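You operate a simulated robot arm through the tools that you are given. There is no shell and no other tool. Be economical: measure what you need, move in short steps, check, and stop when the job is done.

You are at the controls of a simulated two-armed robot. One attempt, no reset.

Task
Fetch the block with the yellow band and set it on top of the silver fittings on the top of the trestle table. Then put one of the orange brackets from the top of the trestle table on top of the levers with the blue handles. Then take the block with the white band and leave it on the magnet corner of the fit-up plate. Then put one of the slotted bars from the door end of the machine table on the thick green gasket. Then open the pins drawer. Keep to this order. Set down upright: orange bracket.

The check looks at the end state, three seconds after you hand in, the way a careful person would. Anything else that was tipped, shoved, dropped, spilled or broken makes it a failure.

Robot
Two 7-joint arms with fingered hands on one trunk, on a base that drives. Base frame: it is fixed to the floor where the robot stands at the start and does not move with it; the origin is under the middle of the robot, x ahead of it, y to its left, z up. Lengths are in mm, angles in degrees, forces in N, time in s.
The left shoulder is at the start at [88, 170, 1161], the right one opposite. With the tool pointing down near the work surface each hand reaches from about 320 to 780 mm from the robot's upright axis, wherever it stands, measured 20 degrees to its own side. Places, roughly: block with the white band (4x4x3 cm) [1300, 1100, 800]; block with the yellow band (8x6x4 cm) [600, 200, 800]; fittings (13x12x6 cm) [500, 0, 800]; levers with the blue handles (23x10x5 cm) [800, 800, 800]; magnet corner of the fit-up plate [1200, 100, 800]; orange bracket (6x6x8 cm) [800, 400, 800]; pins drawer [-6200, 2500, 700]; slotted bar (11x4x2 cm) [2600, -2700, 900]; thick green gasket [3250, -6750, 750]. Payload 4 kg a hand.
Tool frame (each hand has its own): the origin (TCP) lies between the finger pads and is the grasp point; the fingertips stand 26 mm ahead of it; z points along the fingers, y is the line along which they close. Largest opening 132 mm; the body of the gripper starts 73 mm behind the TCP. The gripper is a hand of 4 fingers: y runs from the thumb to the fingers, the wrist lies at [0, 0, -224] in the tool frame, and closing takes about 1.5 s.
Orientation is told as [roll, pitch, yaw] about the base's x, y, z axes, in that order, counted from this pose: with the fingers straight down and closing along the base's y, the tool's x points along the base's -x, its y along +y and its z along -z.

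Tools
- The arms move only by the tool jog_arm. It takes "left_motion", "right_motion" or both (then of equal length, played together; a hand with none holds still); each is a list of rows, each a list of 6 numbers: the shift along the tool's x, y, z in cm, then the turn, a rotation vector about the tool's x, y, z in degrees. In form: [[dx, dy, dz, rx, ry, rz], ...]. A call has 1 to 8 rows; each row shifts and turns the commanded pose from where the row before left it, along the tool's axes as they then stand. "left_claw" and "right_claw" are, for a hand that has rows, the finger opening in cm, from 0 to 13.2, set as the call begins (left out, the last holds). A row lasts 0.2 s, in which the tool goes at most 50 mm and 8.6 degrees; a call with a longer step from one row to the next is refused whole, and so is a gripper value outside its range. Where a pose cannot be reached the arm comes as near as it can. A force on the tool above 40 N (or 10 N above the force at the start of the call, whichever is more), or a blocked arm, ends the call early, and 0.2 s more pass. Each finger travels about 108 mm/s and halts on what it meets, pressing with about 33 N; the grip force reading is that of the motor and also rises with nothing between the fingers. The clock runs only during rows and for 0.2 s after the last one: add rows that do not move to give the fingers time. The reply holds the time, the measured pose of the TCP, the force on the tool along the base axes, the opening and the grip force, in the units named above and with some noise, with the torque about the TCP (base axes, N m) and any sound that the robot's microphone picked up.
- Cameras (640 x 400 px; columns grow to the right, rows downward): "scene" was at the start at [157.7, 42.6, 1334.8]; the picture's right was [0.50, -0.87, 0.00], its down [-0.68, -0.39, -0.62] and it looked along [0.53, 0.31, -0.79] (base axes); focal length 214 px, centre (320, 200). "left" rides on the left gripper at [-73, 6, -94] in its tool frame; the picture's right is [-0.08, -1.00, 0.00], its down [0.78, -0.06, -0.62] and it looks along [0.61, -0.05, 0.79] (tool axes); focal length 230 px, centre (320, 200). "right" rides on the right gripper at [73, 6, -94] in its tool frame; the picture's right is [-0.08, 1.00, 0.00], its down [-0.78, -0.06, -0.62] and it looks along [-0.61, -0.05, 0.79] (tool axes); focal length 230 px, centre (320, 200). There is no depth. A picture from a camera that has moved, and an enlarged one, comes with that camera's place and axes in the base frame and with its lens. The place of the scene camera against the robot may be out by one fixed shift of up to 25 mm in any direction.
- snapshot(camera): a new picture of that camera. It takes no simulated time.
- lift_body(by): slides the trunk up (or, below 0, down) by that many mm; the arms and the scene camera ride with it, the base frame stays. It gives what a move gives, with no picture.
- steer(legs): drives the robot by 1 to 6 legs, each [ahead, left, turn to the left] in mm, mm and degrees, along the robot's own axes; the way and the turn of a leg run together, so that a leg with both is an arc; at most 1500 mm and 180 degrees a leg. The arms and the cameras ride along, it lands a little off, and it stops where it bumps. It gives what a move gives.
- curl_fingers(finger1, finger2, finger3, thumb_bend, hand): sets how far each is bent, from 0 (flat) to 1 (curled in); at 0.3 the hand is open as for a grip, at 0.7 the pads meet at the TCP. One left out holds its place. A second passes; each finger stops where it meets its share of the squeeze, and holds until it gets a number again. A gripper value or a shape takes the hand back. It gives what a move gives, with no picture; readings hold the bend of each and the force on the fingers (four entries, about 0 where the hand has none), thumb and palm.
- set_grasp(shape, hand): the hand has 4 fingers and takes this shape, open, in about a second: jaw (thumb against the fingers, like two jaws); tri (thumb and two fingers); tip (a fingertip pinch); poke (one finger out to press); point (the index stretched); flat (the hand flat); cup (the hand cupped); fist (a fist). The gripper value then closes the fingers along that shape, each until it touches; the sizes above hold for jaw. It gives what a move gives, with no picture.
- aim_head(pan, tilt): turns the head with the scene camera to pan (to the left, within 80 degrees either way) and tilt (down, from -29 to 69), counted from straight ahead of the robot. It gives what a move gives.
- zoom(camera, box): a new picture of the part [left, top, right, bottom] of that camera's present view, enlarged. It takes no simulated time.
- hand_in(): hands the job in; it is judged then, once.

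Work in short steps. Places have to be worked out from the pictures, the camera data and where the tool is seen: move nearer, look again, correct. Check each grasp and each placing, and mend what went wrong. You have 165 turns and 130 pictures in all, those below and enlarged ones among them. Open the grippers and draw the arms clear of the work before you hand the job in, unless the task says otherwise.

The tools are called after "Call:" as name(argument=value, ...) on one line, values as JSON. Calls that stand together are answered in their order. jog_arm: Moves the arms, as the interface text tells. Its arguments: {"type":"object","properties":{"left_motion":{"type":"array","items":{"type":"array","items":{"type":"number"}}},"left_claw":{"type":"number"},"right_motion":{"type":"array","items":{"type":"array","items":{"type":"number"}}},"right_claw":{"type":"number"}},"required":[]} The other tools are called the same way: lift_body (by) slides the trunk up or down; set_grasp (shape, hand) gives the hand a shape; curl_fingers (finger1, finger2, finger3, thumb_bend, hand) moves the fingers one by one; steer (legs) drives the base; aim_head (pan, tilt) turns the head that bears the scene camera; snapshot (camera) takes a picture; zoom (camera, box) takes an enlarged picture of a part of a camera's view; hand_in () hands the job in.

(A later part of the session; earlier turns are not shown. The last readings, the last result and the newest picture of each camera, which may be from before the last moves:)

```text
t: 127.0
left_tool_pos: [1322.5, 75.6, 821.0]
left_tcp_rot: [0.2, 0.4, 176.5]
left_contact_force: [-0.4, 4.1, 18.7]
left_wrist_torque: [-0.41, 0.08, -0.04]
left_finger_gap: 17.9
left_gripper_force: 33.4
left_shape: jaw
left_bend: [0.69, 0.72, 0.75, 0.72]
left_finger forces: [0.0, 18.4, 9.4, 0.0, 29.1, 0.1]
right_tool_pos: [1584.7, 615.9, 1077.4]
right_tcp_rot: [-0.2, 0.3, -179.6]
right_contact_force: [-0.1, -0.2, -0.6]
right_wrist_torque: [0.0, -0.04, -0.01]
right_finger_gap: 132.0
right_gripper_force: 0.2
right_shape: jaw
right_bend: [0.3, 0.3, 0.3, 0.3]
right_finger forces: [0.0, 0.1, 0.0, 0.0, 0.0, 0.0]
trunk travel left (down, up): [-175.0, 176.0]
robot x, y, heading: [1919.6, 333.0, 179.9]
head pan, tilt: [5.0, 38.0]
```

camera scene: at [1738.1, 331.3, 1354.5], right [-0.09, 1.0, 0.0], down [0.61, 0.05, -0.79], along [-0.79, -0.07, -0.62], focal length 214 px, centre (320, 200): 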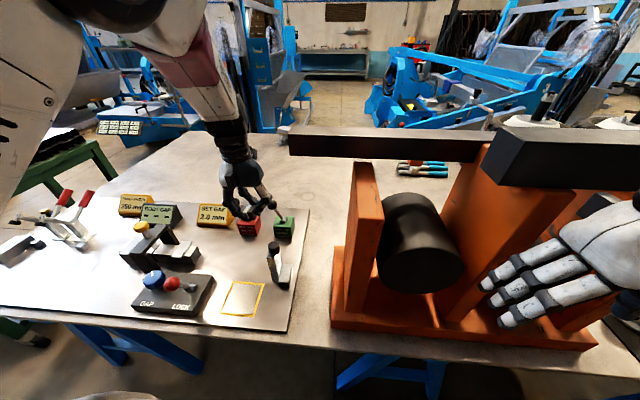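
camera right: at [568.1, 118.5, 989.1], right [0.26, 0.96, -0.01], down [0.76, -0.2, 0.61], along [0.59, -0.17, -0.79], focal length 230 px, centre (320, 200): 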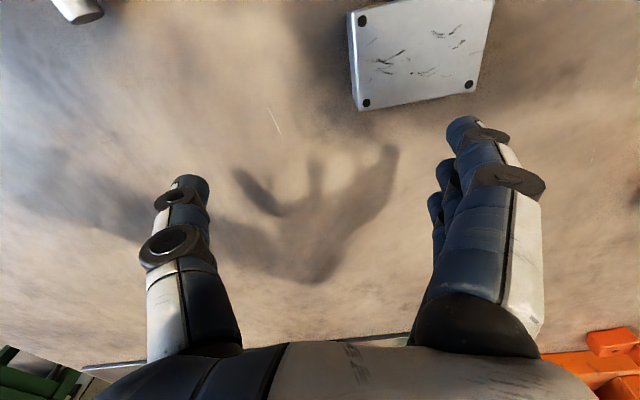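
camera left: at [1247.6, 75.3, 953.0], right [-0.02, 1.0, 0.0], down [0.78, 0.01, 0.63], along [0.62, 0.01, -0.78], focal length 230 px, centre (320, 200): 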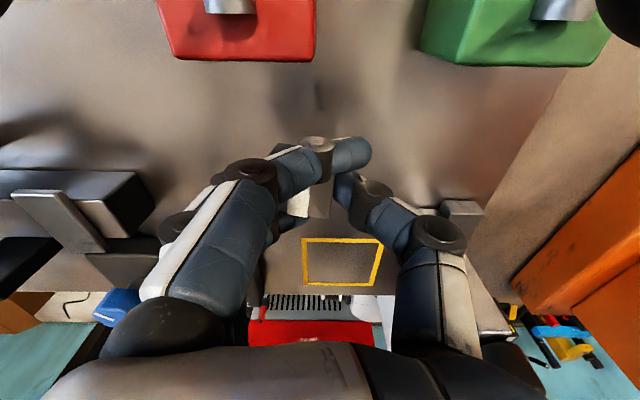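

Firm contact. Ease up 1.5 mm and open gradually.

Call:
jog_arm(left_motion=[[0, 0, -0.15, 0, 0, 0], [0, 0, 0, 0, 0, 0]])

Call:
jog_arm(left_motion=[[0, 0, 0, 0, 0, 0], [0, 0, 0, 0, 0, 0], [0, 0, 0, 0, 0, 0]], left_claw=4)

Call:
jog_arm(left_motion=[[0, 0, 0, 0, 0, 0], [0, 0, 0, 0, 0, 0], [0, 0, 0, 0, 0, 0]], left_claw=7.5)

Call:
snapshot(camera="left")

```text
t: 127.6
left_tool_pos: [1322.8, 75.9, 821.8]
left_tcp_rot: [0.3, 0.4, 176.5]
left_contact_force: [-3.1, 5.4, 16.2]
left_wrist_torque: [-0.35, 0.08, -0.07]
left_finger_gap: 18.0
left_gripper_force: 33.2
left_shape: jaw
left_bend: [0.69, 0.72, 0.75, 0.72]
left_finger forces: [0.0, 18.3, 8.2, 0.0, 29.2, 0.0]
right_tool_pos: [1585.8, 616.8, 1077.1]
right_tcp_rot: [-0.3, 0.4, -179.6]
right_contact_force: [-1.1, 0.0, 0.0]
right_wrist_torque: [0.0, 0.01, 0.02]
right_finger_gap: 132.1
right_gripper_force: 0.0
right_shape: jaw
right_bend: [0.3, 0.3, 0.3, 0.3]
right_finger forces: [0.1, 0.1, 0.0, 0.1, 0.1, 0.0]
trunk travel left (down, up): [-175.0, 176.0]
robot x, y, heading: [1918.9, 332.6, 179.9]
head pan, tilt: [5.0, 38.0]
```

```text
t: 128.4
left_tool_pos: [1322.2, 74.9, 819.9]
left_tcp_rot: [0.2, 0.8, 176.5]
left_contact_force: [0.3, -1.2, -0.5]
left_wrist_torque: [-0.06, 0.0, 0.03]
left_finger_gap: 39.8
left_gripper_force: 0.1
left_shape: jaw
left_bend: [0.74, 0.73, 0.74, 0.7]
left_finger forces: [0.1, 0.3, 0.1, 0.1, 0.0, 0.0]
right_tool_pos: [1584.5, 614.6, 1077.5]
right_tcp_rot: [-0.2, 0.3, -179.6]
right_contact_force: [0.9, -0.4, -0.7]
right_wrist_torque: [0.03, -0.02, 0.01]
right_finger_gap: 132.1
right_gripper_force: 0.0
right_shape: jaw
right_bend: [0.3, 0.3, 0.3, 0.3]
right_finger forces: [0.0, 0.1, 0.0, 0.0, 0.0, 0.1]
trunk travel left (down, up): [-175.0, 176.0]
robot x, y, heading: [1915.5, 333.3, 179.7]
head pan, tilt: [5.0, 38.0]
```

```text
t: 129.2
left_tool_pos: [1322.9, 74.8, 820.0]
left_tcp_rot: [0.1, 0.6, 176.4]
left_contact_force: [0.6, 0.4, -1.0]
left_wrist_torque: [0.01, 0.0, 0.0]
left_finger_gap: 74.2
left_gripper_force: 0.1
left_shape: jaw
left_bend: [0.72, 0.72, 0.72, 0.7]
left_finger forces: [0.0, 0.0, 0.0, 0.0, 0.0, 0.1]
right_tool_pos: [1584.1, 616.4, 1076.7]
right_tcp_rot: [-0.2, 0.4, -179.6]
right_contact_force: [1.0, 0.1, -0.4]
right_wrist_torque: [0.03, 0.0, 0.01]
right_finger_gap: 132.1
right_gripper_force: 0.1
right_shape: jaw
right_bend: [0.3, 0.3, 0.3, 0.3]
right_finger forces: [0.1, 0.1, 0.0, 0.1, 0.0, 0.0]
trunk travel left (down, up): [-175.0, 176.0]
robot x, y, heading: [1918.3, 331.1, 180.0]
head pan, tilt: [5.0, 38.0]
```

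```text
59 pictures are left
camera left: at [1248.6, 73.8, 912.2], right [-0.02, 1.0, 0.0], down [0.78, 0.01, 0.62], along [0.62, 0.01, -0.78], focal length 230 px, centre (320, 200)
```

left: 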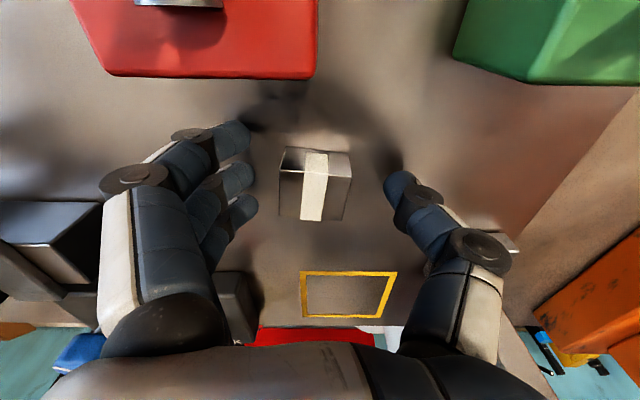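

The block sits about 40 mm outside the magnets on the near side; the plate runs from x≈1080 to 1520, so the magnet corner proper is further in (centre ≈(1190,130)). I regrasp and move it in behind the magnets. Close and lift first.

Call:
jog_arm(left_motion=[[-0.3, 0, 0, 0, 0, 0], [0, 0, 0, 0, 0, 0], [0, 0, 0, 0, 0, 0], [0, 0, 0, 0, 0, 0], [0, 0, 0, 0, 0, 0], [0, 0, 0, 0, 0, 0]], left_claw=1.8)

Call:
jog_arm(left_motion=[[0, 0, -1, 0, 0, 0], [0, 0, -3, 0, 0, 0], [0, 0, -4, 0, 0, 0], [0, 0, -4.5, 0, 0, 0], [0, 0, -4.5, 0, 0, 0], [0, 0, 0, 0, 0, 0]], right_motion=[[3, 0, 0, 0, 0, 0], [3, 0, 0, 0, 0, 0], [3, 0, 0, 0, 0, 0], [1, 0, 0, 0, 0, 0], [0, 0, 0, 0, 0, 0], [0, 0, 0, 0, 0, 0]])

Call:
snapshot(camera="left")

```text
t: 130.6
left_tool_pos: [1318.7, 74.9, 820.5]
left_tcp_rot: [0.1, 0.5, 176.5]
left_contact_force: [-0.2, 0.2, 0.7]
left_wrist_torque: [0.01, -0.03, 0.01]
left_finger_gap: 22.3
left_gripper_force: 32.9
left_shape: jaw
left_bend: [0.69, 0.73, 0.73, 0.7]
left_finger forces: [0.0, 14.1, 13.5, 0.0, 27.7, 0.1]
right_tool_pos: [1583.3, 615.4, 1076.6]
right_tcp_rot: [-0.2, 0.4, -179.6]
right_contact_force: [-0.2, 0.2, 0.3]
right_wrist_torque: [-0.01, -0.01, 0.0]
right_finger_gap: 131.8
right_gripper_force: 0.1
right_shape: jaw
right_bend: [0.3, 0.3, 0.3, 0.3]
right_finger forces: [0.1, 0.0, 0.0, 0.1, 0.1, 0.1]
trunk travel left (down, up): [-175.0, 176.0]
robot x, y, heading: [1919.5, 330.3, 180.1]
head pan, tilt: [5.0, 38.0]
```

```text
t: 132.0
left_tool_pos: [1317.7, 73.4, 990.8]
left_tcp_rot: [0.1, 0.8, 176.5]
left_contact_force: [0.1, 0.2, -2.3]
left_wrist_torque: [-0.03, 0.02, 0.01]
left_finger_gap: 21.8
left_gripper_force: 33.0
left_shape: jaw
left_bend: [0.69, 0.72, 0.73, 0.7]
left_finger forces: [0.1, 14.2, 14.1, 0.1, 27.1, 0.0]
right_tool_pos: [1641.8, 626.4, 1113.0]
right_tcp_rot: [-0.1, 0.6, -179.5]
right_contact_force: [-0.2, -0.7, 0.7]
right_wrist_torque: [0.0, -0.01, 0.01]
right_finger_gap: 132.0
right_gripper_force: 0.0
right_shape: jaw
right_bend: [0.3, 0.3, 0.3, 0.3]
right_finger forces: [0.1, 0.0, 0.0, 0.0, 0.1, 0.0]
right hand out of reach, approached as far as the arm can: row 2, 3, 4
trunk travel left (down, up): [-175.0, 176.0]
robot x, y, heading: [1922.3, 336.2, 179.7]
head pan, tilt: [5.0, 38.0]
```

```text
58 pictures are left
camera left: at [1243.7, 72.1, 1081.3], right [-0.02, 1.0, 0.0], down [0.78, 0.01, 0.63], along [0.63, 0.01, -0.78], focal length 230 px, centre (320, 200)
```

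left: 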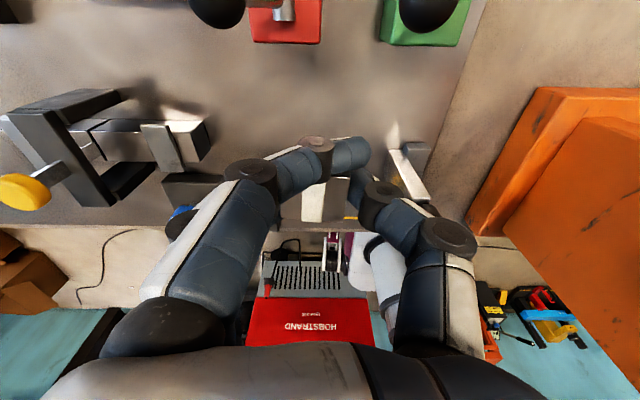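

Good grip. Drive 80 mm ahead, then bring the hand to about (1155,100), all above knob height.

Call:
steer(legs=[[80, 0, 0]])

Call:
jog_arm(left_motion=[[-3, -1.5, 0, 0, 0, 0], [-3, -1.5, 0, 0, 0, 0], [-2.2, 0, 0, 0, 0, 0], [0, 0, 0, 0, 0, 0]])

Call:
snapshot(camera="left")

Call:
zoom(camera="scene", box=[150, 130, 330, 290])

```text
t: 133.1
left_tool_pos: [1236.9, 73.4, 989.4]
left_tcp_rot: [0.0, 0.7, 176.4]
left_contact_force: [0.7, -0.5, -2.4]
left_wrist_torque: [0.04, 0.0, 0.01]
left_finger_gap: 21.7
left_gripper_force: 33.0
left_shape: jaw
left_bend: [0.69, 0.72, 0.73, 0.7]
left_finger forces: [0.1, 14.3, 14.0, 0.0, 27.2, 0.0]
right_tool_pos: [1562.2, 625.0, 1111.1]
right_tcp_rot: [-0.2, 0.6, -179.6]
right_contact_force: [-0.4, 0.7, -0.2]
right_wrist_torque: [-0.01, -0.02, -0.05]
right_finger_gap: 131.9
right_gripper_force: 0.1
right_shape: jaw
right_bend: [0.3, 0.3, 0.3, 0.3]
right_finger forces: [0.0, 0.0, 0.1, 0.0, 0.0, 0.1]
trunk travel left (down, up): [-175.0, 176.0]
robot x, y, heading: [1842.3, 332.0, 179.8]
head pan, tilt: [5.0, 38.0]
```

```text
t: 134.1
left_tool_pos: [1158.9, 109.2, 989.8]
left_tcp_rot: [0.1, 0.6, 176.5]
left_contact_force: [0.2, 0.0, -2.8]
left_wrist_torque: [-0.03, 0.01, 0.01]
left_finger_gap: 21.7
left_gripper_force: 33.1
left_shape: jaw
left_bend: [0.69, 0.72, 0.73, 0.7]
left_finger forces: [0.0, 14.2, 14.0, 0.0, 27.0, 0.0]
right_tool_pos: [1563.9, 626.0, 1111.9]
right_tcp_rot: [-0.2, 0.4, -179.7]
right_contact_force: [-0.4, 0.2, -0.3]
right_wrist_torque: [0.0, 0.01, -0.02]
right_finger_gap: 131.7
right_gripper_force: 0.0
right_shape: jaw
right_bend: [0.3, 0.3, 0.3, 0.3]
right_finger forces: [0.0, 0.0, 0.0, 0.0, 0.1, 0.0]
trunk travel left (down, up): [-175.0, 176.0]
robot x, y, heading: [1839.7, 331.9, 179.7]
head pan, tilt: [5.0, 38.0]
```

```text
57 pictures are left
camera left: at [1084.6, 108.9, 1081.3], right [-0.02, 1.0, 0.0], down [0.78, 0.01, 0.63], along [0.63, 0.01, -0.78], focal length 230 px, centre (320, 200)
```

left: 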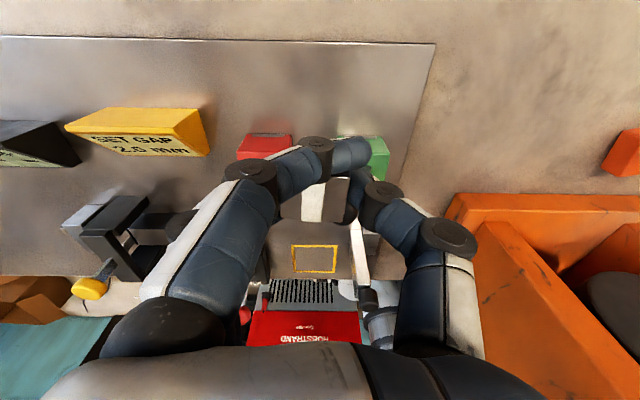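

```text
2.50 times, centred on (240, 210) of scene
camera zoom: at [1658.4, 331.6, 1354.5], right [-0.08, 1.0, 0.0], down [0.61, 0.05, -0.79], along [-0.79, -0.07, -0.62], focal length 536 px, centre (520, 175)
```

zoom: 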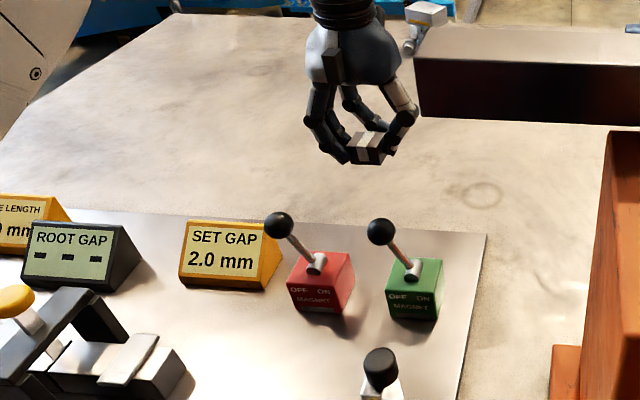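

Plate's far corner is at (1105,232); magnet backs at x≈1200. The free strip behind the magnets suits: lower at x≈1151, y≈108.

Call:
jog_arm(left_motion=[[-0.8, 0, 3, 0, 0, 0], [0, 0, 4, 0, 0, 0], [0, 0, 4, 0, 0, 0], [0, 0, 3, 0, 0, 0], [0, 0, 0, 0, 0, 0]])

Call:
snapshot(camera="left")

Call:
zoom(camera="scene", box=[190, 150, 310, 250])

```text
t: 135.3
left_tool_pos: [1153.0, 108.9, 848.7]
left_tcp_rot: [0.1, 0.6, 176.4]
left_contact_force: [0.4, 0.5, -2.9]
left_wrist_torque: [0.01, 0.01, 0.02]
left_finger_gap: 21.7
left_gripper_force: 32.5
left_shape: jaw
left_bend: [0.69, 0.72, 0.73, 0.7]
left_finger forces: [0.0, 14.3, 14.0, 0.1, 26.9, 0.1]
right_tool_pos: [1562.5, 625.0, 1113.0]
right_tcp_rot: [-0.2, 0.5, -179.6]
right_contact_force: [-0.4, -0.3, 0.0]
right_wrist_torque: [0.01, 0.06, 0.01]
right_finger_gap: 132.0
right_gripper_force: 0.1
right_shape: jaw
right_bend: [0.3, 0.3, 0.3, 0.3]
right_finger forces: [0.0, 0.0, 0.1, 0.1, 0.1, 0.0]
trunk travel left (down, up): [-175.0, 176.0]
robot x, y, heading: [1838.7, 335.4, 179.9]
head pan, tilt: [5.0, 38.0]
```

```text
55 pictures are left
camera left: at [1079.2, 108.6, 941.0], right [-0.02, 1.0, 0.0], down [0.78, 0.01, 0.62], along [0.62, 0.01, -0.78], focal length 230 px, centre (320, 200)
```

left: 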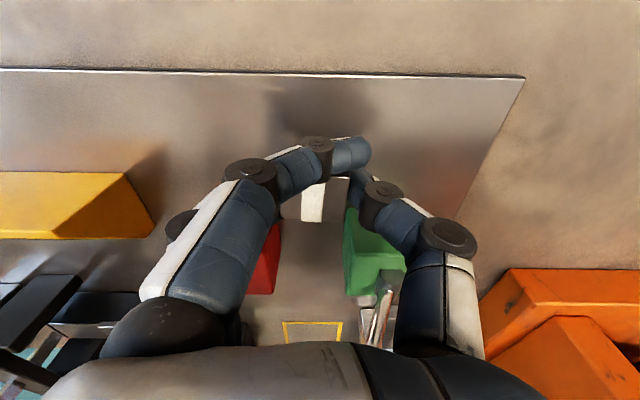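

```text
4.00 times, centred on (250, 200) of scene
camera zoom: at [1658.3, 331.5, 1354.5], right [-0.08, 1.0, 0.0], down [0.61, 0.05, -0.79], along [-0.79, -0.07, -0.62], focal length 858 px, centre (600, 200)
```

zoom: 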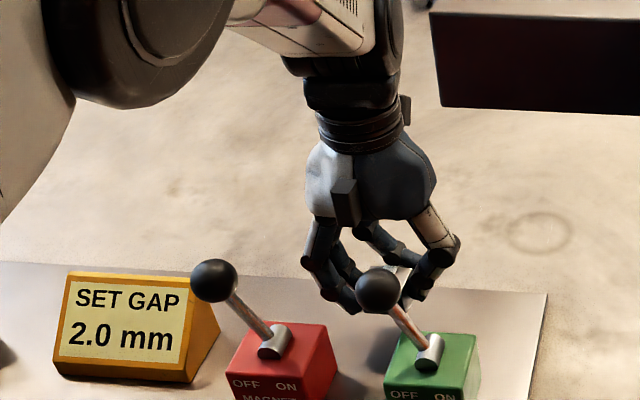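

Shift 8 mm away from the magnets and lower to contact.

Call:
jog_arm(left_motion=[[-0.8, 0, 0, 0, 0, 0], [0, 0, 1.2, 0, 0, 0], [0, 0, 0.9, 0, 0, 0], [0, 0, 0.2, 0, 0, 0], [0, 0, 0, 0, 0, 0]])

Call:
jog_arm(left_motion=[[0, 0, 0.15, 0, 0, 0], [0, 0, 0.15, 0, 0, 0], [0, 0, 0, 0, 0, 0]])

```text
t: 136.5
left_tool_pos: [1145.2, 109.4, 825.8]
left_tcp_rot: [0.2, 0.6, 176.4]
left_contact_force: [-1.1, -0.2, -2.7]
left_wrist_torque: [0.01, 0.01, 0.01]
left_finger_gap: 21.5
left_gripper_force: 33.0
left_shape: jaw
left_bend: [0.69, 0.72, 0.73, 0.7]
left_finger forces: [0.1, 14.3, 14.0, 0.1, 27.0, 0.1]
right_tool_pos: [1563.7, 625.4, 1112.2]
right_tcp_rot: [-0.2, 0.6, -179.6]
right_contact_force: [-0.2, -0.6, 0.1]
right_wrist_torque: [0.01, -0.01, 0.0]
right_finger_gap: 131.9
right_gripper_force: 0.1
right_shape: jaw
right_bend: [0.3, 0.3, 0.3, 0.3]
right_finger forces: [0.0, 0.1, 0.1, 0.1, 0.0, 0.0]
trunk travel left (down, up): [-175.0, 176.0]
robot x, y, heading: [1837.9, 329.4, 179.8]
head pan, tilt: [5.0, 38.0]
```

```text
t: 137.3
left_tool_pos: [1145.1, 110.3, 821.8]
left_tcp_rot: [0.1, 0.6, 176.6]
left_contact_force: [-0.4, -1.1, -2.3]
left_wrist_torque: [0.0, -0.02, -0.02]
left_finger_gap: 22.1
left_gripper_force: 33.3
left_shape: jaw
left_bend: [0.69, 0.72, 0.73, 0.7]
left_finger forces: [0.1, 14.3, 14.0, 0.0, 27.0, 0.0]
right_tool_pos: [1563.5, 625.9, 1112.7]
right_tcp_rot: [-0.2, 0.6, -179.7]
right_contact_force: [0.8, 0.4, 0.3]
right_wrist_torque: [-0.01, 0.03, -0.03]
right_finger_gap: 132.0
right_gripper_force: 0.2
right_shape: jaw
right_bend: [0.3, 0.3, 0.3, 0.3]
right_finger forces: [0.0, 0.0, 0.0, 0.0, 0.1, 0.0]
trunk travel left (down, up): [-175.0, 176.0]
robot x, y, heading: [1840.4, 333.2, 179.9]
head pan, tilt: [5.0, 38.0]
```

Call:
jog_arm(left_motion=[[0, 0, 0.12, 0, 0, 0], [0, 0, 0, 0, 0, 0]])

Call:
jog_arm(left_motion=[[0, 0, 0, 0, 0, 0], [0, 0, 0, 0, 0, 0], [0, 0, 0, 0, 0, 0]], left_claw=4)

Call:
jog_arm(left_motion=[[0, 0, 0, 0, 0, 0], [0, 0, 0, 0, 0, 0], [0, 0, 0, 0, 0, 0]], left_claw=6.5)

Call:
jog_arm(left_motion=[[0, 0, -1, 0, 0, 0], [0, 0, -4, 0, 0, 0], [0, 0, -4, 0, 0, 0], [0, 0, -4, 0, 0, 0], [0, 0, -3, 0, 0, 0], [0, 0, 0, 0, 0, 0]])

Call:
snapshot(camera="left")

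Call:
snapshot(camera="scene")

```text
t: 137.9
left_tool_pos: [1144.3, 109.3, 821.5]
left_tcp_rot: [0.2, 0.6, 176.5]
left_contact_force: [0.6, 0.9, -2.0]
left_wrist_torque: [0.03, 0.03, -0.02]
left_finger_gap: 21.7
left_gripper_force: 33.0
left_shape: jaw
left_bend: [0.69, 0.72, 0.73, 0.71]
left_finger forces: [0.1, 14.3, 14.0, 0.1, 27.0, 0.0]
right_tool_pos: [1563.2, 625.5, 1111.6]
right_tcp_rot: [-0.2, 0.7, -179.6]
right_contact_force: [0.7, 0.6, -0.1]
right_wrist_torque: [0.01, -0.01, 0.02]
right_finger_gap: 131.9
right_gripper_force: 0.1
right_shape: jaw
right_bend: [0.3, 0.3, 0.3, 0.3]
right_finger forces: [0.1, 0.0, 0.0, 0.1, 0.0, 0.1]
trunk travel left (down, up): [-175.0, 176.0]
robot x, y, heading: [1840.1, 333.3, 180.0]
head pan, tilt: [5.0, 38.0]
```

```text
t: 138.7
left_tool_pos: [1144.0, 109.7, 820.9]
left_tcp_rot: [0.1, 0.5, 176.5]
left_contact_force: [-0.4, 0.0, 0.1]
left_wrist_torque: [0.01, 0.0, 0.0]
left_finger_gap: 39.8
left_gripper_force: 0.0
left_shape: jaw
left_bend: [0.73, 0.73, 0.73, 0.7]
left_finger forces: [0.0, 0.0, 0.1, 0.0, 0.0, 0.0]
right_tool_pos: [1563.1, 625.5, 1112.4]
right_tcp_rot: [-0.3, 0.6, -179.6]
right_contact_force: [0.7, -0.4, -0.4]
right_wrist_torque: [0.0, 0.02, 0.04]
right_finger_gap: 132.0
right_gripper_force: 0.1
right_shape: jaw
right_bend: [0.3, 0.3, 0.3, 0.3]
right_finger forces: [0.1, 0.1, 0.1, 0.0, 0.0, 0.0]
trunk travel left (down, up): [-175.0, 176.0]
robot x, y, heading: [1842.0, 332.2, 179.9]
head pan, tilt: [5.0, 38.0]
```

```text
t: 139.5
left_tool_pos: [1145.5, 110.1, 821.0]
left_tcp_rot: [0.1, 0.6, 176.5]
left_contact_force: [0.5, 0.5, 0.2]
left_wrist_torque: [0.0, 0.02, 0.02]
left_finger_gap: 64.3
left_gripper_force: 0.0
left_shape: jaw
left_bend: [0.73, 0.73, 0.73, 0.7]
left_finger forces: [0.1, 0.1, 0.0, 0.1, 0.0, 0.1]
right_tool_pos: [1563.1, 625.2, 1113.3]
right_tcp_rot: [-0.2, 0.7, -179.6]
right_contact_force: [0.1, 0.2, 0.1]
right_wrist_torque: [0.03, 0.0, 0.01]
right_finger_gap: 131.8
right_gripper_force: 0.2
right_shape: jaw
right_bend: [0.3, 0.3, 0.3, 0.3]
right_finger forces: [0.0, 0.1, 0.0, 0.0, 0.0, 0.0]
trunk travel left (down, up): [-175.0, 176.0]
robot x, y, heading: [1837.7, 331.1, 179.9]
head pan, tilt: [5.0, 38.0]
```

```text
t: 140.9
left_tool_pos: [1142.1, 109.1, 981.8]
left_tcp_rot: [0.1, 0.6, 176.6]
left_contact_force: [0.1, -0.9, 0.5]
left_wrist_torque: [0.01, 0.02, -0.02]
left_finger_gap: 64.0
left_gripper_force: 0.0
left_shape: jaw
left_bend: [0.73, 0.73, 0.73, 0.7]
left_finger forces: [0.1, 0.0, 0.0, 0.0, 0.0, 0.0]
right_tool_pos: [1563.3, 626.0, 1111.1]
right_tcp_rot: [-0.2, 0.6, -179.6]
right_contact_force: [0.3, -0.1, -0.3]
right_wrist_torque: [-0.01, -0.01, 0.02]
right_finger_gap: 131.7
right_gripper_force: 0.0
right_shape: jaw
right_bend: [0.3, 0.3, 0.3, 0.3]
right_finger forces: [0.0, 0.0, 0.0, 0.0, 0.0, 0.1]
trunk travel left (down, up): [-175.0, 176.0]
robot x, y, heading: [1838.9, 334.0, 180.0]
head pan, tilt: [5.0, 38.0]
```

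```text
53 pictures are left
camera left: at [1067.8, 109.4, 1073.7], right [-0.02, 1.0, 0.0], down [0.78, 0.01, 0.63], along [0.63, 0.01, -0.78], focal length 230 px, centre (320, 200)
```

left: 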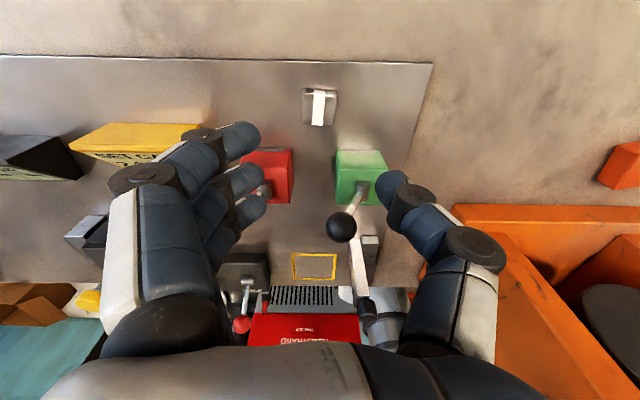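

```text
52 pictures are left
camera scene: at [1657.8, 331.6, 1354.2], right [-0.08, 1.0, 0.0], down [0.61, 0.05, -0.79], along [-0.79, -0.07, -0.62], focal length 214 px, centre (320, 200)
```

scene: 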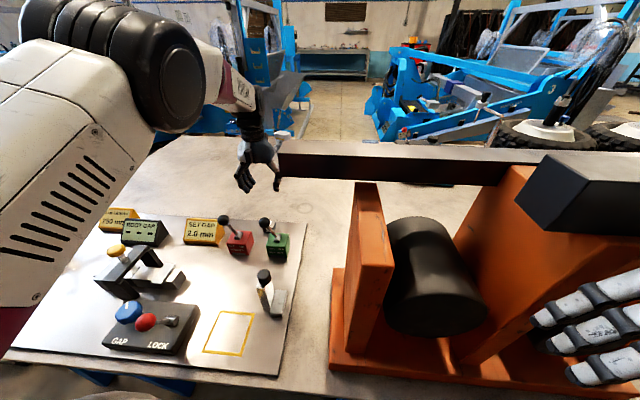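

The block rests on the plate behind the magnets, in the magnet corner. Now back off, pull the arm in, and turn toward −y for the machine table.

Call:
steer(legs=[[-190, 0, 0]])

Call:
jog_arm(left_motion=[[4, 0, 0, 0, 0, 0], [4, 0, -0.5, 0, 0, 0], [4, 0, -0.5, 0, 0, 0], [4, 0.5, -0.5, 0, 0, 0], [4, 1.5, -0.5, 0, 0, 0], [4, 2, 0, 0, 0, 0], [3, 2, 0, 0, 0, 0]])

Call:
steer(legs=[[0, 0, 90]])

Call:
aim_head(pan=0, tilt=15)

Call:
snapshot(camera="scene")

```text
t: 142.4
left_tool_pos: [1332.8, 108.8, 983.4]
left_tcp_rot: [0.2, 0.6, 176.5]
left_contact_force: [0.6, -0.1, 0.1]
left_wrist_torque: [0.02, 0.0, 0.01]
left_finger_gap: 64.0
left_gripper_force: 0.1
left_shape: jaw
left_bend: [0.73, 0.73, 0.73, 0.7]
left_finger forces: [0.1, 0.0, 0.1, 0.0, 0.0, 0.0]
right_tool_pos: [1754.6, 625.0, 1112.2]
right_tcp_rot: [-0.1, 0.5, -179.6]
right_contact_force: [-0.2, -1.0, 0.3]
right_wrist_torque: [0.0, -0.02, -0.03]
right_finger_gap: 132.2
right_gripper_force: 0.0
right_shape: jaw
right_bend: [0.3, 0.3, 0.3, 0.3]
right_finger forces: [0.0, 0.0, 0.1, 0.0, 0.0, 0.1]
trunk travel left (down, up): [-175.0, 176.0]
robot x, y, heading: [2033.8, 333.1, 179.6]
head pan, tilt: [5.0, 38.0]
```

```text
t: 144.1
left_tool_pos: [1598.3, 33.9, 1004.5]
left_tcp_rot: [0.0, 0.6, 176.6]
left_contact_force: [-0.3, 0.0, 0.5]
left_wrist_torque: [0.0, 0.07, 0.04]
left_finger_gap: 64.4
left_gripper_force: 0.1
left_shape: jaw
left_bend: [0.73, 0.73, 0.73, 0.7]
left_finger forces: [0.1, 0.1, 0.0, 0.1, 0.0, 0.0]
right_tool_pos: [1754.0, 624.3, 1113.0]
right_tcp_rot: [-0.2, 0.5, -179.6]
right_contact_force: [-1.5, 1.1, 0.4]
right_wrist_torque: [0.03, 0.0, 0.03]
right_finger_gap: 131.8
right_gripper_force: 0.1
right_shape: jaw
right_bend: [0.3, 0.3, 0.3, 0.3]
right_finger forces: [0.0, 0.0, 0.0, 0.0, 0.1, 0.1]
trunk travel left (down, up): [-175.0, 176.0]
robot x, y, heading: [2025.0, 331.6, 179.8]
head pan, tilt: [5.0, 38.0]
```

```text
t: 147.0
left_tool_pos: [2075.4, -185.3, 1005.8]
left_tcp_rot: [-1.2, -0.6, -127.4]
left_contact_force: [0.0, 0.3, 0.3]
left_wrist_torque: [0.03, -0.02, 0.0]
left_finger_gap: 64.1
left_gripper_force: 0.0
left_shape: jaw
left_bend: [0.73, 0.73, 0.73, 0.7]
left_finger forces: [0.1, 0.0, 0.1, 0.1, 0.1, 0.1]
right_tool_pos: [1673.6, 273.4, 1128.7]
right_tcp_rot: [-4.0, -1.1, -122.8]
right_contact_force: [1.2, -0.8, 0.2]
right_wrist_torque: [-0.02, 0.01, 0.01]
right_finger_gap: 131.9
right_gripper_force: 0.1
right_shape: jaw
right_bend: [0.3, 0.3, 0.3, 0.3]
right_finger forces: [0.0, 0.0, 0.0, 0.0, 0.0, 0.0]
trunk travel left (down, up): [-175.0, 176.0]
robot x, y, heading: [2043.3, 338.2, -124.1]
head pan, tilt: [5.0, 38.0]
stopped in leg 1: the robot was blocked; the commanded pose is now the measured one
```

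```text
t: 147.8
left_tool_pos: [2076.5, -185.0, 1005.5]
left_tcp_rot: [-1.4, -0.8, -127.2]
left_contact_force: [-0.3, 0.0, 0.4]
left_wrist_torque: [-0.04, 0.02, -0.01]
left_finger_gap: 64.4
left_gripper_force: 0.0
left_shape: jaw
left_bend: [0.73, 0.73, 0.73, 0.7]
left_finger forces: [0.0, 0.0, 0.1, 0.0, 0.0, 0.1]
right_tool_pos: [1673.8, 273.5, 1128.6]
right_tcp_rot: [-3.7, -1.1, -122.5]
right_contact_force: [-0.1, -0.1, 0.4]
right_wrist_torque: [0.0, 0.03, 0.0]
right_finger_gap: 131.8
right_gripper_force: 0.1
right_shape: jaw
right_bend: [0.3, 0.3, 0.3, 0.3]
right_finger forces: [0.1, 0.1, 0.1, 0.1, 0.0, 0.1]
trunk travel left (down, up): [-175.0, 176.0]
robot x, y, heading: [2040.2, 340.0, -123.7]
head pan, tilt: [0.0, 15.0]
```

```text
51 pictures are left
camera scene: at [1973.8, 192.7, 1394.9], right [-0.83, 0.56, 0.03], down [0.11, 0.21, -0.97], along [-0.55, -0.8, -0.24], focal length 214 px, centre (320, 200)
```

scene: 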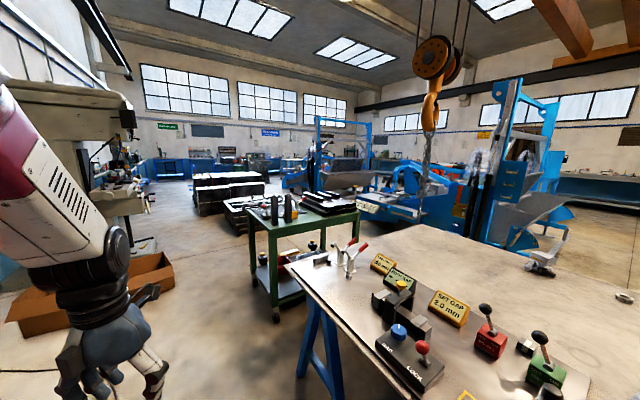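

The turn was blocked, and the right arm looks pushed inward – perhaps its elbow met the press. I look to the right side.

Call:
aim_head(pan=-75, tilt=25)

Call:
snapshot(camera="scene")

```text
t: 149.3
left_tool_pos: [2075.9, -185.0, 1007.7]
left_tcp_rot: [-1.3, -0.9, -127.2]
left_contact_force: [-0.1, -0.1, 0.0]
left_wrist_torque: [0.0, 0.0, 0.04]
left_finger_gap: 64.2
left_gripper_force: 0.1
left_shape: jaw
left_bend: [0.73, 0.73, 0.73, 0.7]
left_finger forces: [0.1, 0.1, 0.0, 0.1, 0.1, 0.0]
right_tool_pos: [1674.2, 273.5, 1128.9]
right_tcp_rot: [-4.0, -1.2, -122.5]
right_contact_force: [-0.2, -0.2, 0.1]
right_wrist_torque: [0.0, 0.01, -0.02]
right_finger_gap: 132.0
right_gripper_force: 0.1
right_shape: jaw
right_bend: [0.3, 0.3, 0.3, 0.3]
right_finger forces: [0.0, 0.0, 0.0, 0.0, 0.0, 0.0]
trunk travel left (down, up): [-175.0, 176.0]
robot x, y, heading: [2036.5, 337.3, -124.0]
head pan, tilt: [-75.0, 25.0]
```

```text
50 pictures are left
camera scene: at [1937.6, 299.6, 1379.4], right [0.32, 0.95, -0.02], down [0.37, -0.14, -0.92], along [-0.87, 0.29, -0.39], focal length 214 px, centre (320, 200)
```

scene: 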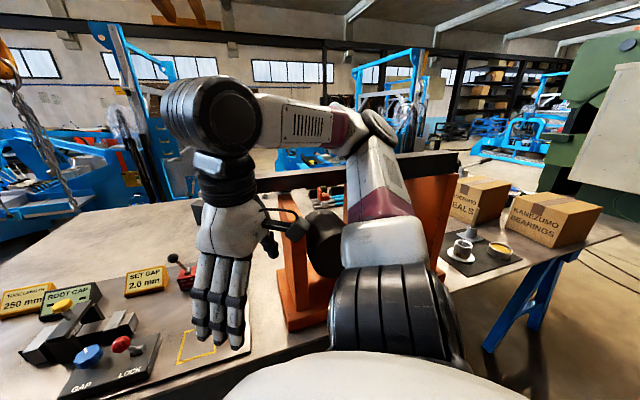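

The body is slightly tilted: the base's front-right corner seems to have met a trestle foot. I move straight away from the table (+x) by 120 mm and check the tilt.

Call:
steer(legs=[[-67, 99, 0]])

Call:
snapshot(camera="scene")

```text
t: 150.5
left_tool_pos: [2169.4, -188.6, 1004.7]
left_tcp_rot: [-0.1, 0.7, -126.8]
left_contact_force: [0.2, -0.7, 0.3]
left_wrist_torque: [0.0, 0.05, 0.03]
left_finger_gap: 64.3
left_gripper_force: 0.0
left_shape: jaw
left_bend: [0.73, 0.73, 0.73, 0.7]
left_finger forces: [0.1, 0.0, 0.0, 0.0, 0.1, 0.0]
right_tool_pos: [1761.5, 266.2, 1114.8]
right_tcp_rot: [-1.9, 0.1, -122.5]
right_contact_force: [0.7, 0.6, 1.1]
right_wrist_torque: [-0.03, 0.05, 0.01]
right_finger_gap: 132.0
right_gripper_force: 0.0
right_shape: jaw
right_bend: [0.3, 0.3, 0.3, 0.3]
right_finger forces: [0.0, 0.1, 0.0, 0.1, 0.1, 0.1]
trunk travel left (down, up): [-175.0, 176.0]
robot x, y, heading: [2155.2, 334.3, -123.3]
head pan, tilt: [-75.0, 25.0]
```

```text
49 pictures are left
camera scene: at [2016.5, 293.1, 1374.8], right [0.32, 0.95, 0.0], down [0.4, -0.13, -0.91], along [-0.86, 0.29, -0.42], focal length 214 px, centre (320, 200)
```

scene: 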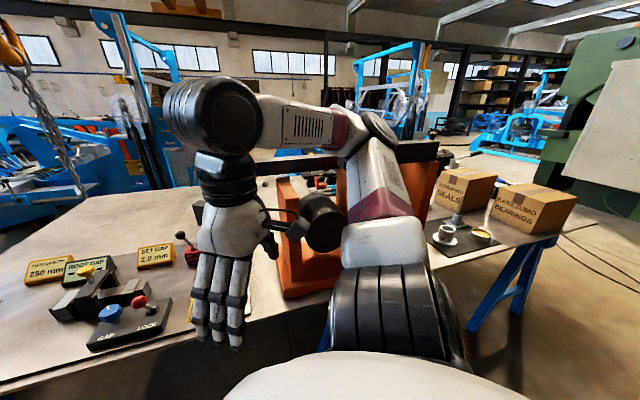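

Level again. Finish the turn to heading −90, then look ahead.

Call:
steer(legs=[[0, 0, 33]])

Call:
aim_head(pan=5, tilt=22)

Call:
snapshot(camera="scene")

```text
t: 152.5
left_tool_pos: [2452.1, -97.7, 1005.2]
left_tcp_rot: [0.0, 0.6, -93.8]
left_contact_force: [0.1, -0.1, 0.0]
left_wrist_torque: [0.0, -0.02, -0.02]
left_finger_gap: 64.4
left_gripper_force: 0.1
left_shape: jaw
left_bend: [0.73, 0.73, 0.73, 0.7]
left_finger forces: [0.0, 0.0, 0.0, 0.0, 0.1, 0.0]
right_tool_pos: [1861.8, 62.0, 1115.1]
right_tcp_rot: [-1.7, 0.3, -89.5]
right_contact_force: [1.0, 0.6, 0.1]
right_wrist_torque: [0.02, 0.03, 0.04]
right_finger_gap: 131.9
right_gripper_force: 0.0
right_shape: jaw
right_bend: [0.3, 0.3, 0.3, 0.3]
right_finger forces: [0.0, 0.0, 0.0, 0.1, 0.0, 0.0]
trunk travel left (down, up): [-175.0, 176.0]
robot x, y, heading: [2154.7, 339.0, -90.5]
head pan, tilt: [-75.0, 25.0]
```

```text
t: 154.1
left_tool_pos: [2451.9, -96.0, 1005.3]
left_tcp_rot: [0.1, 0.6, -93.8]
left_contact_force: [-1.0, 0.2, 0.3]
left_wrist_torque: [0.04, 0.0, -0.01]
left_finger_gap: 64.3
left_gripper_force: 0.1
left_shape: jaw
left_bend: [0.73, 0.73, 0.73, 0.7]
left_finger forces: [0.0, 0.0, 0.0, 0.0, 0.0, 0.0]
right_tool_pos: [1861.9, 61.5, 1115.9]
right_tcp_rot: [-1.7, 0.2, -89.4]
right_contact_force: [0.3, -0.9, -0.4]
right_wrist_torque: [0.01, 0.03, 0.01]
right_finger_gap: 131.8
right_gripper_force: 0.0
right_shape: jaw
right_bend: [0.3, 0.3, 0.3, 0.3]
right_finger forces: [0.0, 0.0, 0.0, 0.1, 0.1, 0.0]
trunk travel left (down, up): [-175.0, 176.0]
robot x, y, heading: [2159.9, 337.2, -90.5]
head pan, tilt: [5.0, 22.0]
```

```text
48 pictures are left
camera scene: at [2160.1, 155.8, 1379.5], right [-1.0, -0.08, 0.0], down [-0.03, 0.37, -0.93], along [0.07, -0.92, -0.37], focal length 214 px, centre (320, 200)
```

scene: 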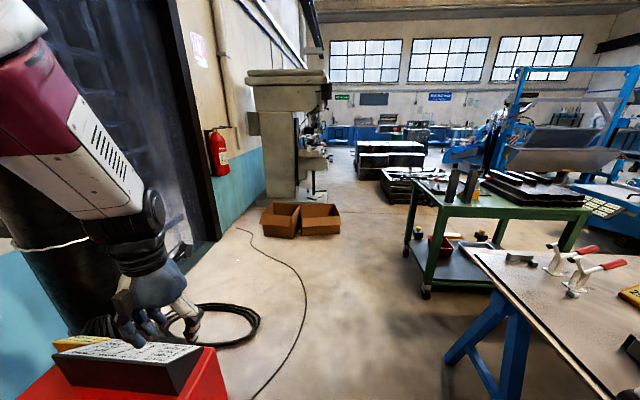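

Corridor ahead is clear; the mill (machine table) is beyond the cardboard boxes. Strafe away from the cart and drive ahead to about y=−1700.

Call:
steer(legs=[[0, -170, 0], [1100, 0, 0], [900, 0, 0]])

Call:
aim_head(pan=15, tilt=25)

Call:
snapshot(camera="scene")

```text
t: 165.2
left_tool_pos: [2288.0, -2106.9, 1004.8]
left_tcp_rot: [0.2, 0.5, -93.0]
left_contact_force: [0.5, 0.0, -0.3]
left_wrist_torque: [0.0, -0.03, 0.0]
left_finger_gap: 64.2
left_gripper_force: 0.0
left_shape: jaw
left_bend: [0.73, 0.73, 0.73, 0.7]
left_finger forces: [0.0, 0.0, 0.0, 0.0, 0.0, 0.0]
right_tool_pos: [1696.3, -1957.4, 1113.9]
right_tcp_rot: [-1.8, 0.4, -88.5]
right_contact_force: [0.3, -0.9, -0.5]
right_wrist_torque: [0.02, 0.01, 0.0]
right_finger_gap: 132.1
right_gripper_force: 0.1
right_shape: jaw
right_bend: [0.3, 0.3, 0.3, 0.3]
right_finger forces: [0.0, 0.0, 0.0, 0.1, 0.0, 0.0]
trunk travel left (down, up): [-175.0, 176.0]
robot x, y, heading: [1989.9, -1679.2, -89.4]
head pan, tilt: [5.0, 22.0]
```

```text
t: 165.9
left_tool_pos: [2288.8, -2106.1, 1005.4]
left_tcp_rot: [0.1, 0.6, -93.0]
left_contact_force: [-0.1, -0.1, 1.1]
left_wrist_torque: [0.02, 0.02, 0.0]
left_finger_gap: 64.5
left_gripper_force: 0.0
left_shape: jaw
left_bend: [0.73, 0.73, 0.73, 0.7]
left_finger forces: [0.1, 0.0, 0.0, 0.0, 0.1, 0.0]
right_tool_pos: [1695.9, -1956.4, 1115.0]
right_tcp_rot: [-1.9, 0.3, -88.7]
right_contact_force: [0.0, -0.5, -0.2]
right_wrist_torque: [-0.03, -0.02, 0.03]
right_finger_gap: 131.7
right_gripper_force: 0.1
right_shape: jaw
right_bend: [0.3, 0.3, 0.3, 0.3]
right_finger forces: [0.1, 0.1, 0.0, 0.1, 0.0, 0.0]
trunk travel left (down, up): [-175.0, 176.0]
robot x, y, heading: [1982.8, -1677.3, -89.6]
head pan, tilt: [15.0, 25.0]
```

```text
47 pictures are left
camera scene: at [2008.4, -1854.6, 1374.7], right [-0.96, -0.27, 0.0], down [-0.11, 0.41, -0.91], along [0.24, -0.87, -0.42], focal length 214 px, centre (320, 200)
```

scene: 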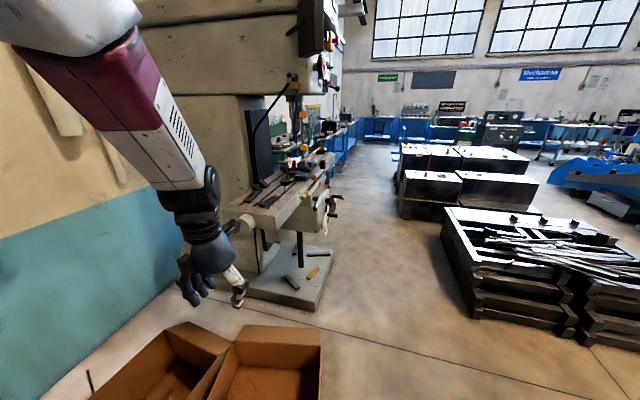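

The machine table with slotted bars is at about x 2375–2690, door end near y≈−2620. Zoom on it.

Call:
zoom(camera="scene", box=[210, 130, 350, 240])

```text
3.64 times, centred on (280, 185) of scene
camera zoom: at [2008.4, -1854.6, 1374.7], right [-0.96, -0.27, 0.0], down [-0.11, 0.41, -0.91], along [0.24, -0.87, -0.42], focal length 780 px, centre (466, 254)
```

zoom: 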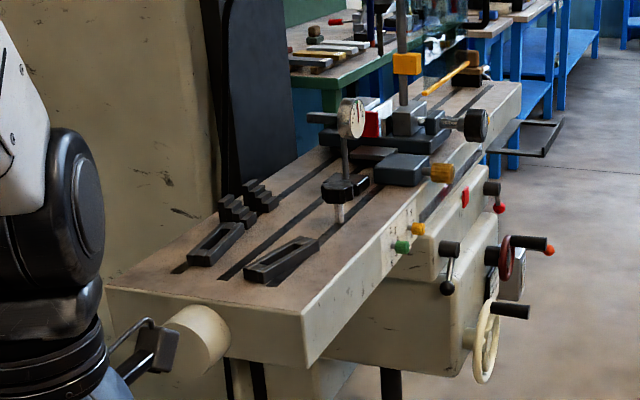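

Target: the aisle-side slotted bar near (2520,−2729), its long axis along y. I'll stand at about (1880,−2980) facing +x.

Call:
steer(legs=[[0, -110, 0], [1310, 0, 0]])

Call:
aim_head(pan=70, tilt=30)

Call:
snapshot(camera="scene")

```text
t: 168.7
left_tool_pos: [2182.2, -2279.4, 1003.1]
left_tcp_rot: [0.1, 0.8, -92.9]
left_contact_force: [0.4, -0.7, -1.2]
left_wrist_torque: [0.05, 0.01, 0.01]
left_finger_gap: 64.4
left_gripper_force: 0.2
left_shape: jaw
left_bend: [0.73, 0.73, 0.73, 0.7]
left_finger forces: [0.0, 0.0, 0.1, 0.1, 0.0, 0.0]
right_tool_pos: [1590.0, -2130.9, 1112.3]
right_tcp_rot: [-1.8, 0.4, -88.5]
right_contact_force: [-0.2, -0.8, -0.2]
right_wrist_torque: [0.04, 0.0, -0.01]
right_finger_gap: 131.8
right_gripper_force: 0.3
right_shape: jaw
right_bend: [0.3, 0.3, 0.3, 0.3]
right_finger forces: [0.1, 0.1, 0.0, 0.1, 0.0, 0.0]
trunk travel left (down, up): [-175.0, 176.0]
robot x, y, heading: [1878.6, -1843.7, -89.8]
head pan, tilt: [15.0, 25.0]
stopped in leg 2: the robot was blocked; the commanded pose is now the measured one
```

```text
t: 170.0
left_tool_pos: [2182.3, -2275.9, 1006.0]
left_tcp_rot: [0.1, 0.6, -92.9]
left_contact_force: [-1.2, -0.4, 0.8]
left_wrist_torque: [-0.01, -0.02, 0.0]
left_finger_gap: 64.4
left_gripper_force: 0.1
left_shape: jaw
left_bend: [0.73, 0.73, 0.73, 0.7]
left_finger forces: [0.1, 0.1, 0.0, 0.1, 0.0, 0.0]
right_tool_pos: [1589.8, -2126.7, 1114.0]
right_tcp_rot: [-1.8, 0.2, -88.5]
right_contact_force: [0.9, -0.1, -1.0]
right_wrist_torque: [0.01, 0.0, 0.02]
right_finger_gap: 132.0
right_gripper_force: 0.0
right_shape: jaw
right_bend: [0.3, 0.3, 0.3, 0.3]
right_finger forces: [0.0, 0.0, 0.0, 0.0, 0.0, 0.0]
trunk travel left (down, up): [-175.0, 176.0]
robot x, y, heading: [1883.1, -1845.8, -89.6]
head pan, tilt: [70.0, 30.0]
```

```text
45 pictures are left
camera scene: at [1962.6, -1965.8, 1366.7], right [-0.34, -0.94, 0.0], down [-0.47, 0.17, -0.87], along [0.82, -0.29, -0.5], focal length 214 px, centre (320, 200)
```

scene: 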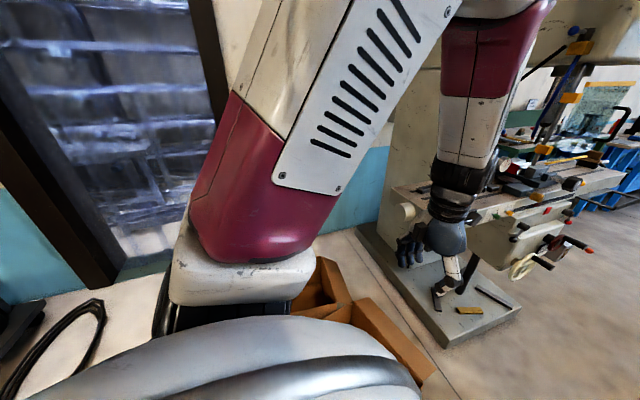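

The base touched the cardboard box (which didn't move). I back off, pass wider to the right, then turn and approach.

Call:
steer(legs=[[-40, 0, 0], [0, -160, 0], [1000, 0, 0]])

Call:
aim_head(pan=40, tilt=35)

Call:
snapshot(camera="scene")

```text
t: 176.6
left_tool_pos: [2033.3, -3225.5, 1004.3]
left_tcp_rot: [0.2, 0.5, -92.8]
left_contact_force: [0.1, 0.1, -0.3]
left_wrist_torque: [0.01, 0.04, -0.03]
left_finger_gap: 64.6
left_gripper_force: 0.1
left_shape: jaw
left_bend: [0.73, 0.73, 0.73, 0.7]
left_finger forces: [0.0, 0.0, 0.0, 0.1, 0.0, 0.0]
right_tool_pos: [1437.6, -3077.5, 1114.9]
right_tcp_rot: [-1.8, 0.2, -88.3]
right_contact_force: [0.5, -0.4, -0.3]
right_wrist_torque: [0.03, 0.03, 0.0]
right_finger_gap: 131.6
right_gripper_force: 0.1
right_shape: jaw
right_bend: [0.3, 0.3, 0.3, 0.3]
right_finger forces: [0.0, 0.0, 0.1, 0.0, 0.1, 0.0]
trunk travel left (down, up): [-175.0, 176.0]
robot x, y, heading: [1723.1, -2796.2, -89.5]
head pan, tilt: [70.0, 30.0]
```

```text
t: 177.6
left_tool_pos: [2032.1, -3225.0, 1005.4]
left_tcp_rot: [0.1, 0.6, -92.7]
left_contact_force: [-0.1, 0.2, -0.2]
left_wrist_torque: [-0.05, 0.01, 0.0]
left_finger_gap: 64.4
left_gripper_force: 0.1
left_shape: jaw
left_bend: [0.73, 0.73, 0.73, 0.7]
left_finger forces: [0.1, 0.1, 0.0, 0.0, 0.0, 0.0]
right_tool_pos: [1438.2, -3078.6, 1114.4]
right_tcp_rot: [-1.7, 0.1, -88.3]
right_contact_force: [-0.1, 0.3, -0.6]
right_wrist_torque: [-0.03, -0.01, 0.0]
right_finger_gap: 131.9
right_gripper_force: 0.0
right_shape: jaw
right_bend: [0.3, 0.3, 0.3, 0.3]
right_finger forces: [0.1, 0.0, 0.0, 0.0, 0.0, 0.1]
trunk travel left (down, up): [-175.0, 176.0]
robot x, y, heading: [1731.3, -2800.6, -89.3]
head pan, tilt: [40.0, 35.0]
```

```text
44 pictures are left
camera scene: at [1783.6, -2952.3, 1358.9], right [-0.76, -0.65, 0.0], down [-0.37, 0.43, -0.82], along [0.53, -0.62, -0.57], focal length 214 px, centre (320, 200)
```

scene: 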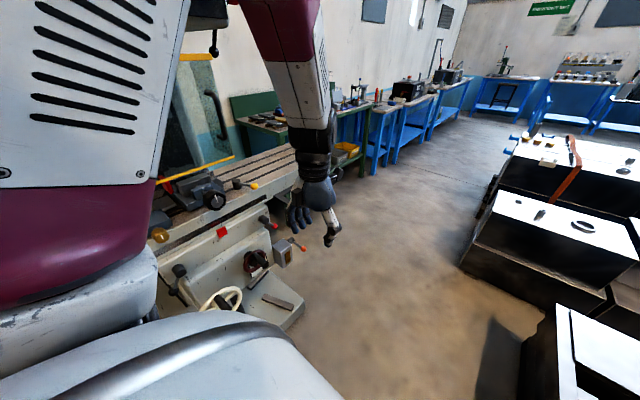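

Turn left to face the machine, shift right, then look.

Call:
steer(legs=[[0, 0, 90], [0, -150, 0]])

Call:
aim_head(pan=20, tilt=35)

Call:
snapshot(camera="scene")

```text
t: 182.7
left_tool_pos: [2163.1, -2654.7, 1004.4]
left_tcp_rot: [0.3, 0.6, -4.7]
left_contact_force: [-0.4, -0.4, -0.3]
left_wrist_torque: [0.01, -0.01, 0.0]
left_finger_gap: 64.1
left_gripper_force: 0.1
left_shape: jaw
left_bend: [0.73, 0.73, 0.73, 0.7]
left_finger forces: [0.0, 0.0, 0.0, 0.1, 0.0, 0.1]
right_tool_pos: [1995.2, -3243.4, 1113.5]
right_tcp_rot: [-1.7, 0.2, -0.3]
right_contact_force: [0.2, 0.3, -0.2]
right_wrist_torque: [0.01, 0.02, 0.04]
right_finger_gap: 131.9
right_gripper_force: 0.1
right_shape: jaw
right_bend: [0.3, 0.3, 0.3, 0.3]
right_finger forces: [0.0, 0.0, 0.1, 0.0, 0.0, 0.0]
trunk travel left (down, up): [-175.0, 176.0]
robot x, y, heading: [1727.6, -2943.8, -1.2]
head pan, tilt: [40.0, 35.0]
```

```text
t: 183.5
left_tool_pos: [2162.2, -2654.9, 1005.2]
left_tcp_rot: [0.1, 0.6, -4.7]
left_contact_force: [-0.2, 0.0, 0.1]
left_wrist_torque: [0.0, 0.02, -0.01]
left_finger_gap: 64.7
left_gripper_force: 0.0
left_shape: jaw
left_bend: [0.73, 0.73, 0.73, 0.7]
left_finger forces: [0.0, 0.1, 0.0, 0.0, 0.1, 0.0]
right_tool_pos: [1994.4, -3243.2, 1114.2]
right_tcp_rot: [-1.7, 0.2, -0.2]
right_contact_force: [0.6, -0.3, -0.2]
right_wrist_torque: [-0.02, 0.01, 0.0]
right_finger_gap: 131.7
right_gripper_force: 0.1
right_shape: jaw
right_bend: [0.3, 0.3, 0.3, 0.3]
right_finger forces: [0.0, 0.0, 0.0, 0.0, 0.0, 0.0]
trunk travel left (down, up): [-175.0, 176.0]
robot x, y, heading: [1722.7, -2949.8, -1.1]
head pan, tilt: [20.0, 35.0]
```

```text
43 pictures are left
camera scene: at [1899.4, -2914.5, 1358.9], right [0.32, -0.95, 0.0], down [-0.54, -0.18, -0.82], along [0.78, 0.26, -0.57], focal length 214 px, centre (320, 200)
```

scene: 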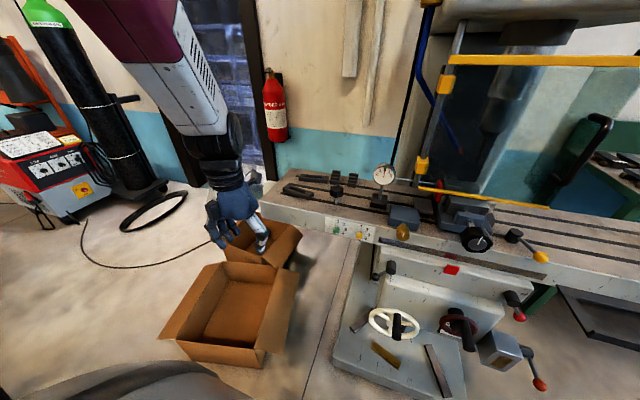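

Call:
zoom(camera="scene", box=[250, 150, 410, 250])

```text
4.00 times, centred on (330, 200) of scene
camera zoom: at [1899.4, -2914.5, 1358.9], right [0.32, -0.95, 0.0], down [-0.54, -0.18, -0.82], along [0.78, 0.26, -0.57], focal length 858 px, centre (280, 200)
```

zoom: 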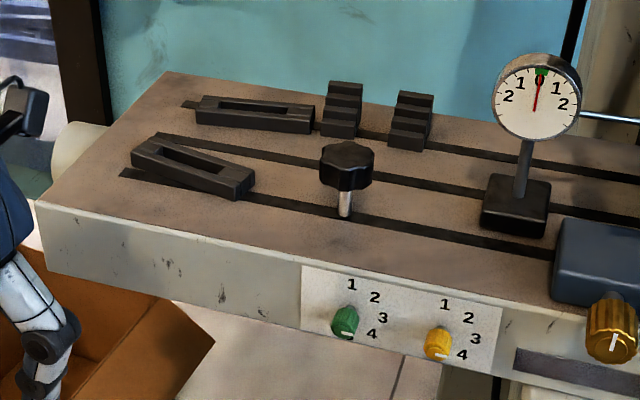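

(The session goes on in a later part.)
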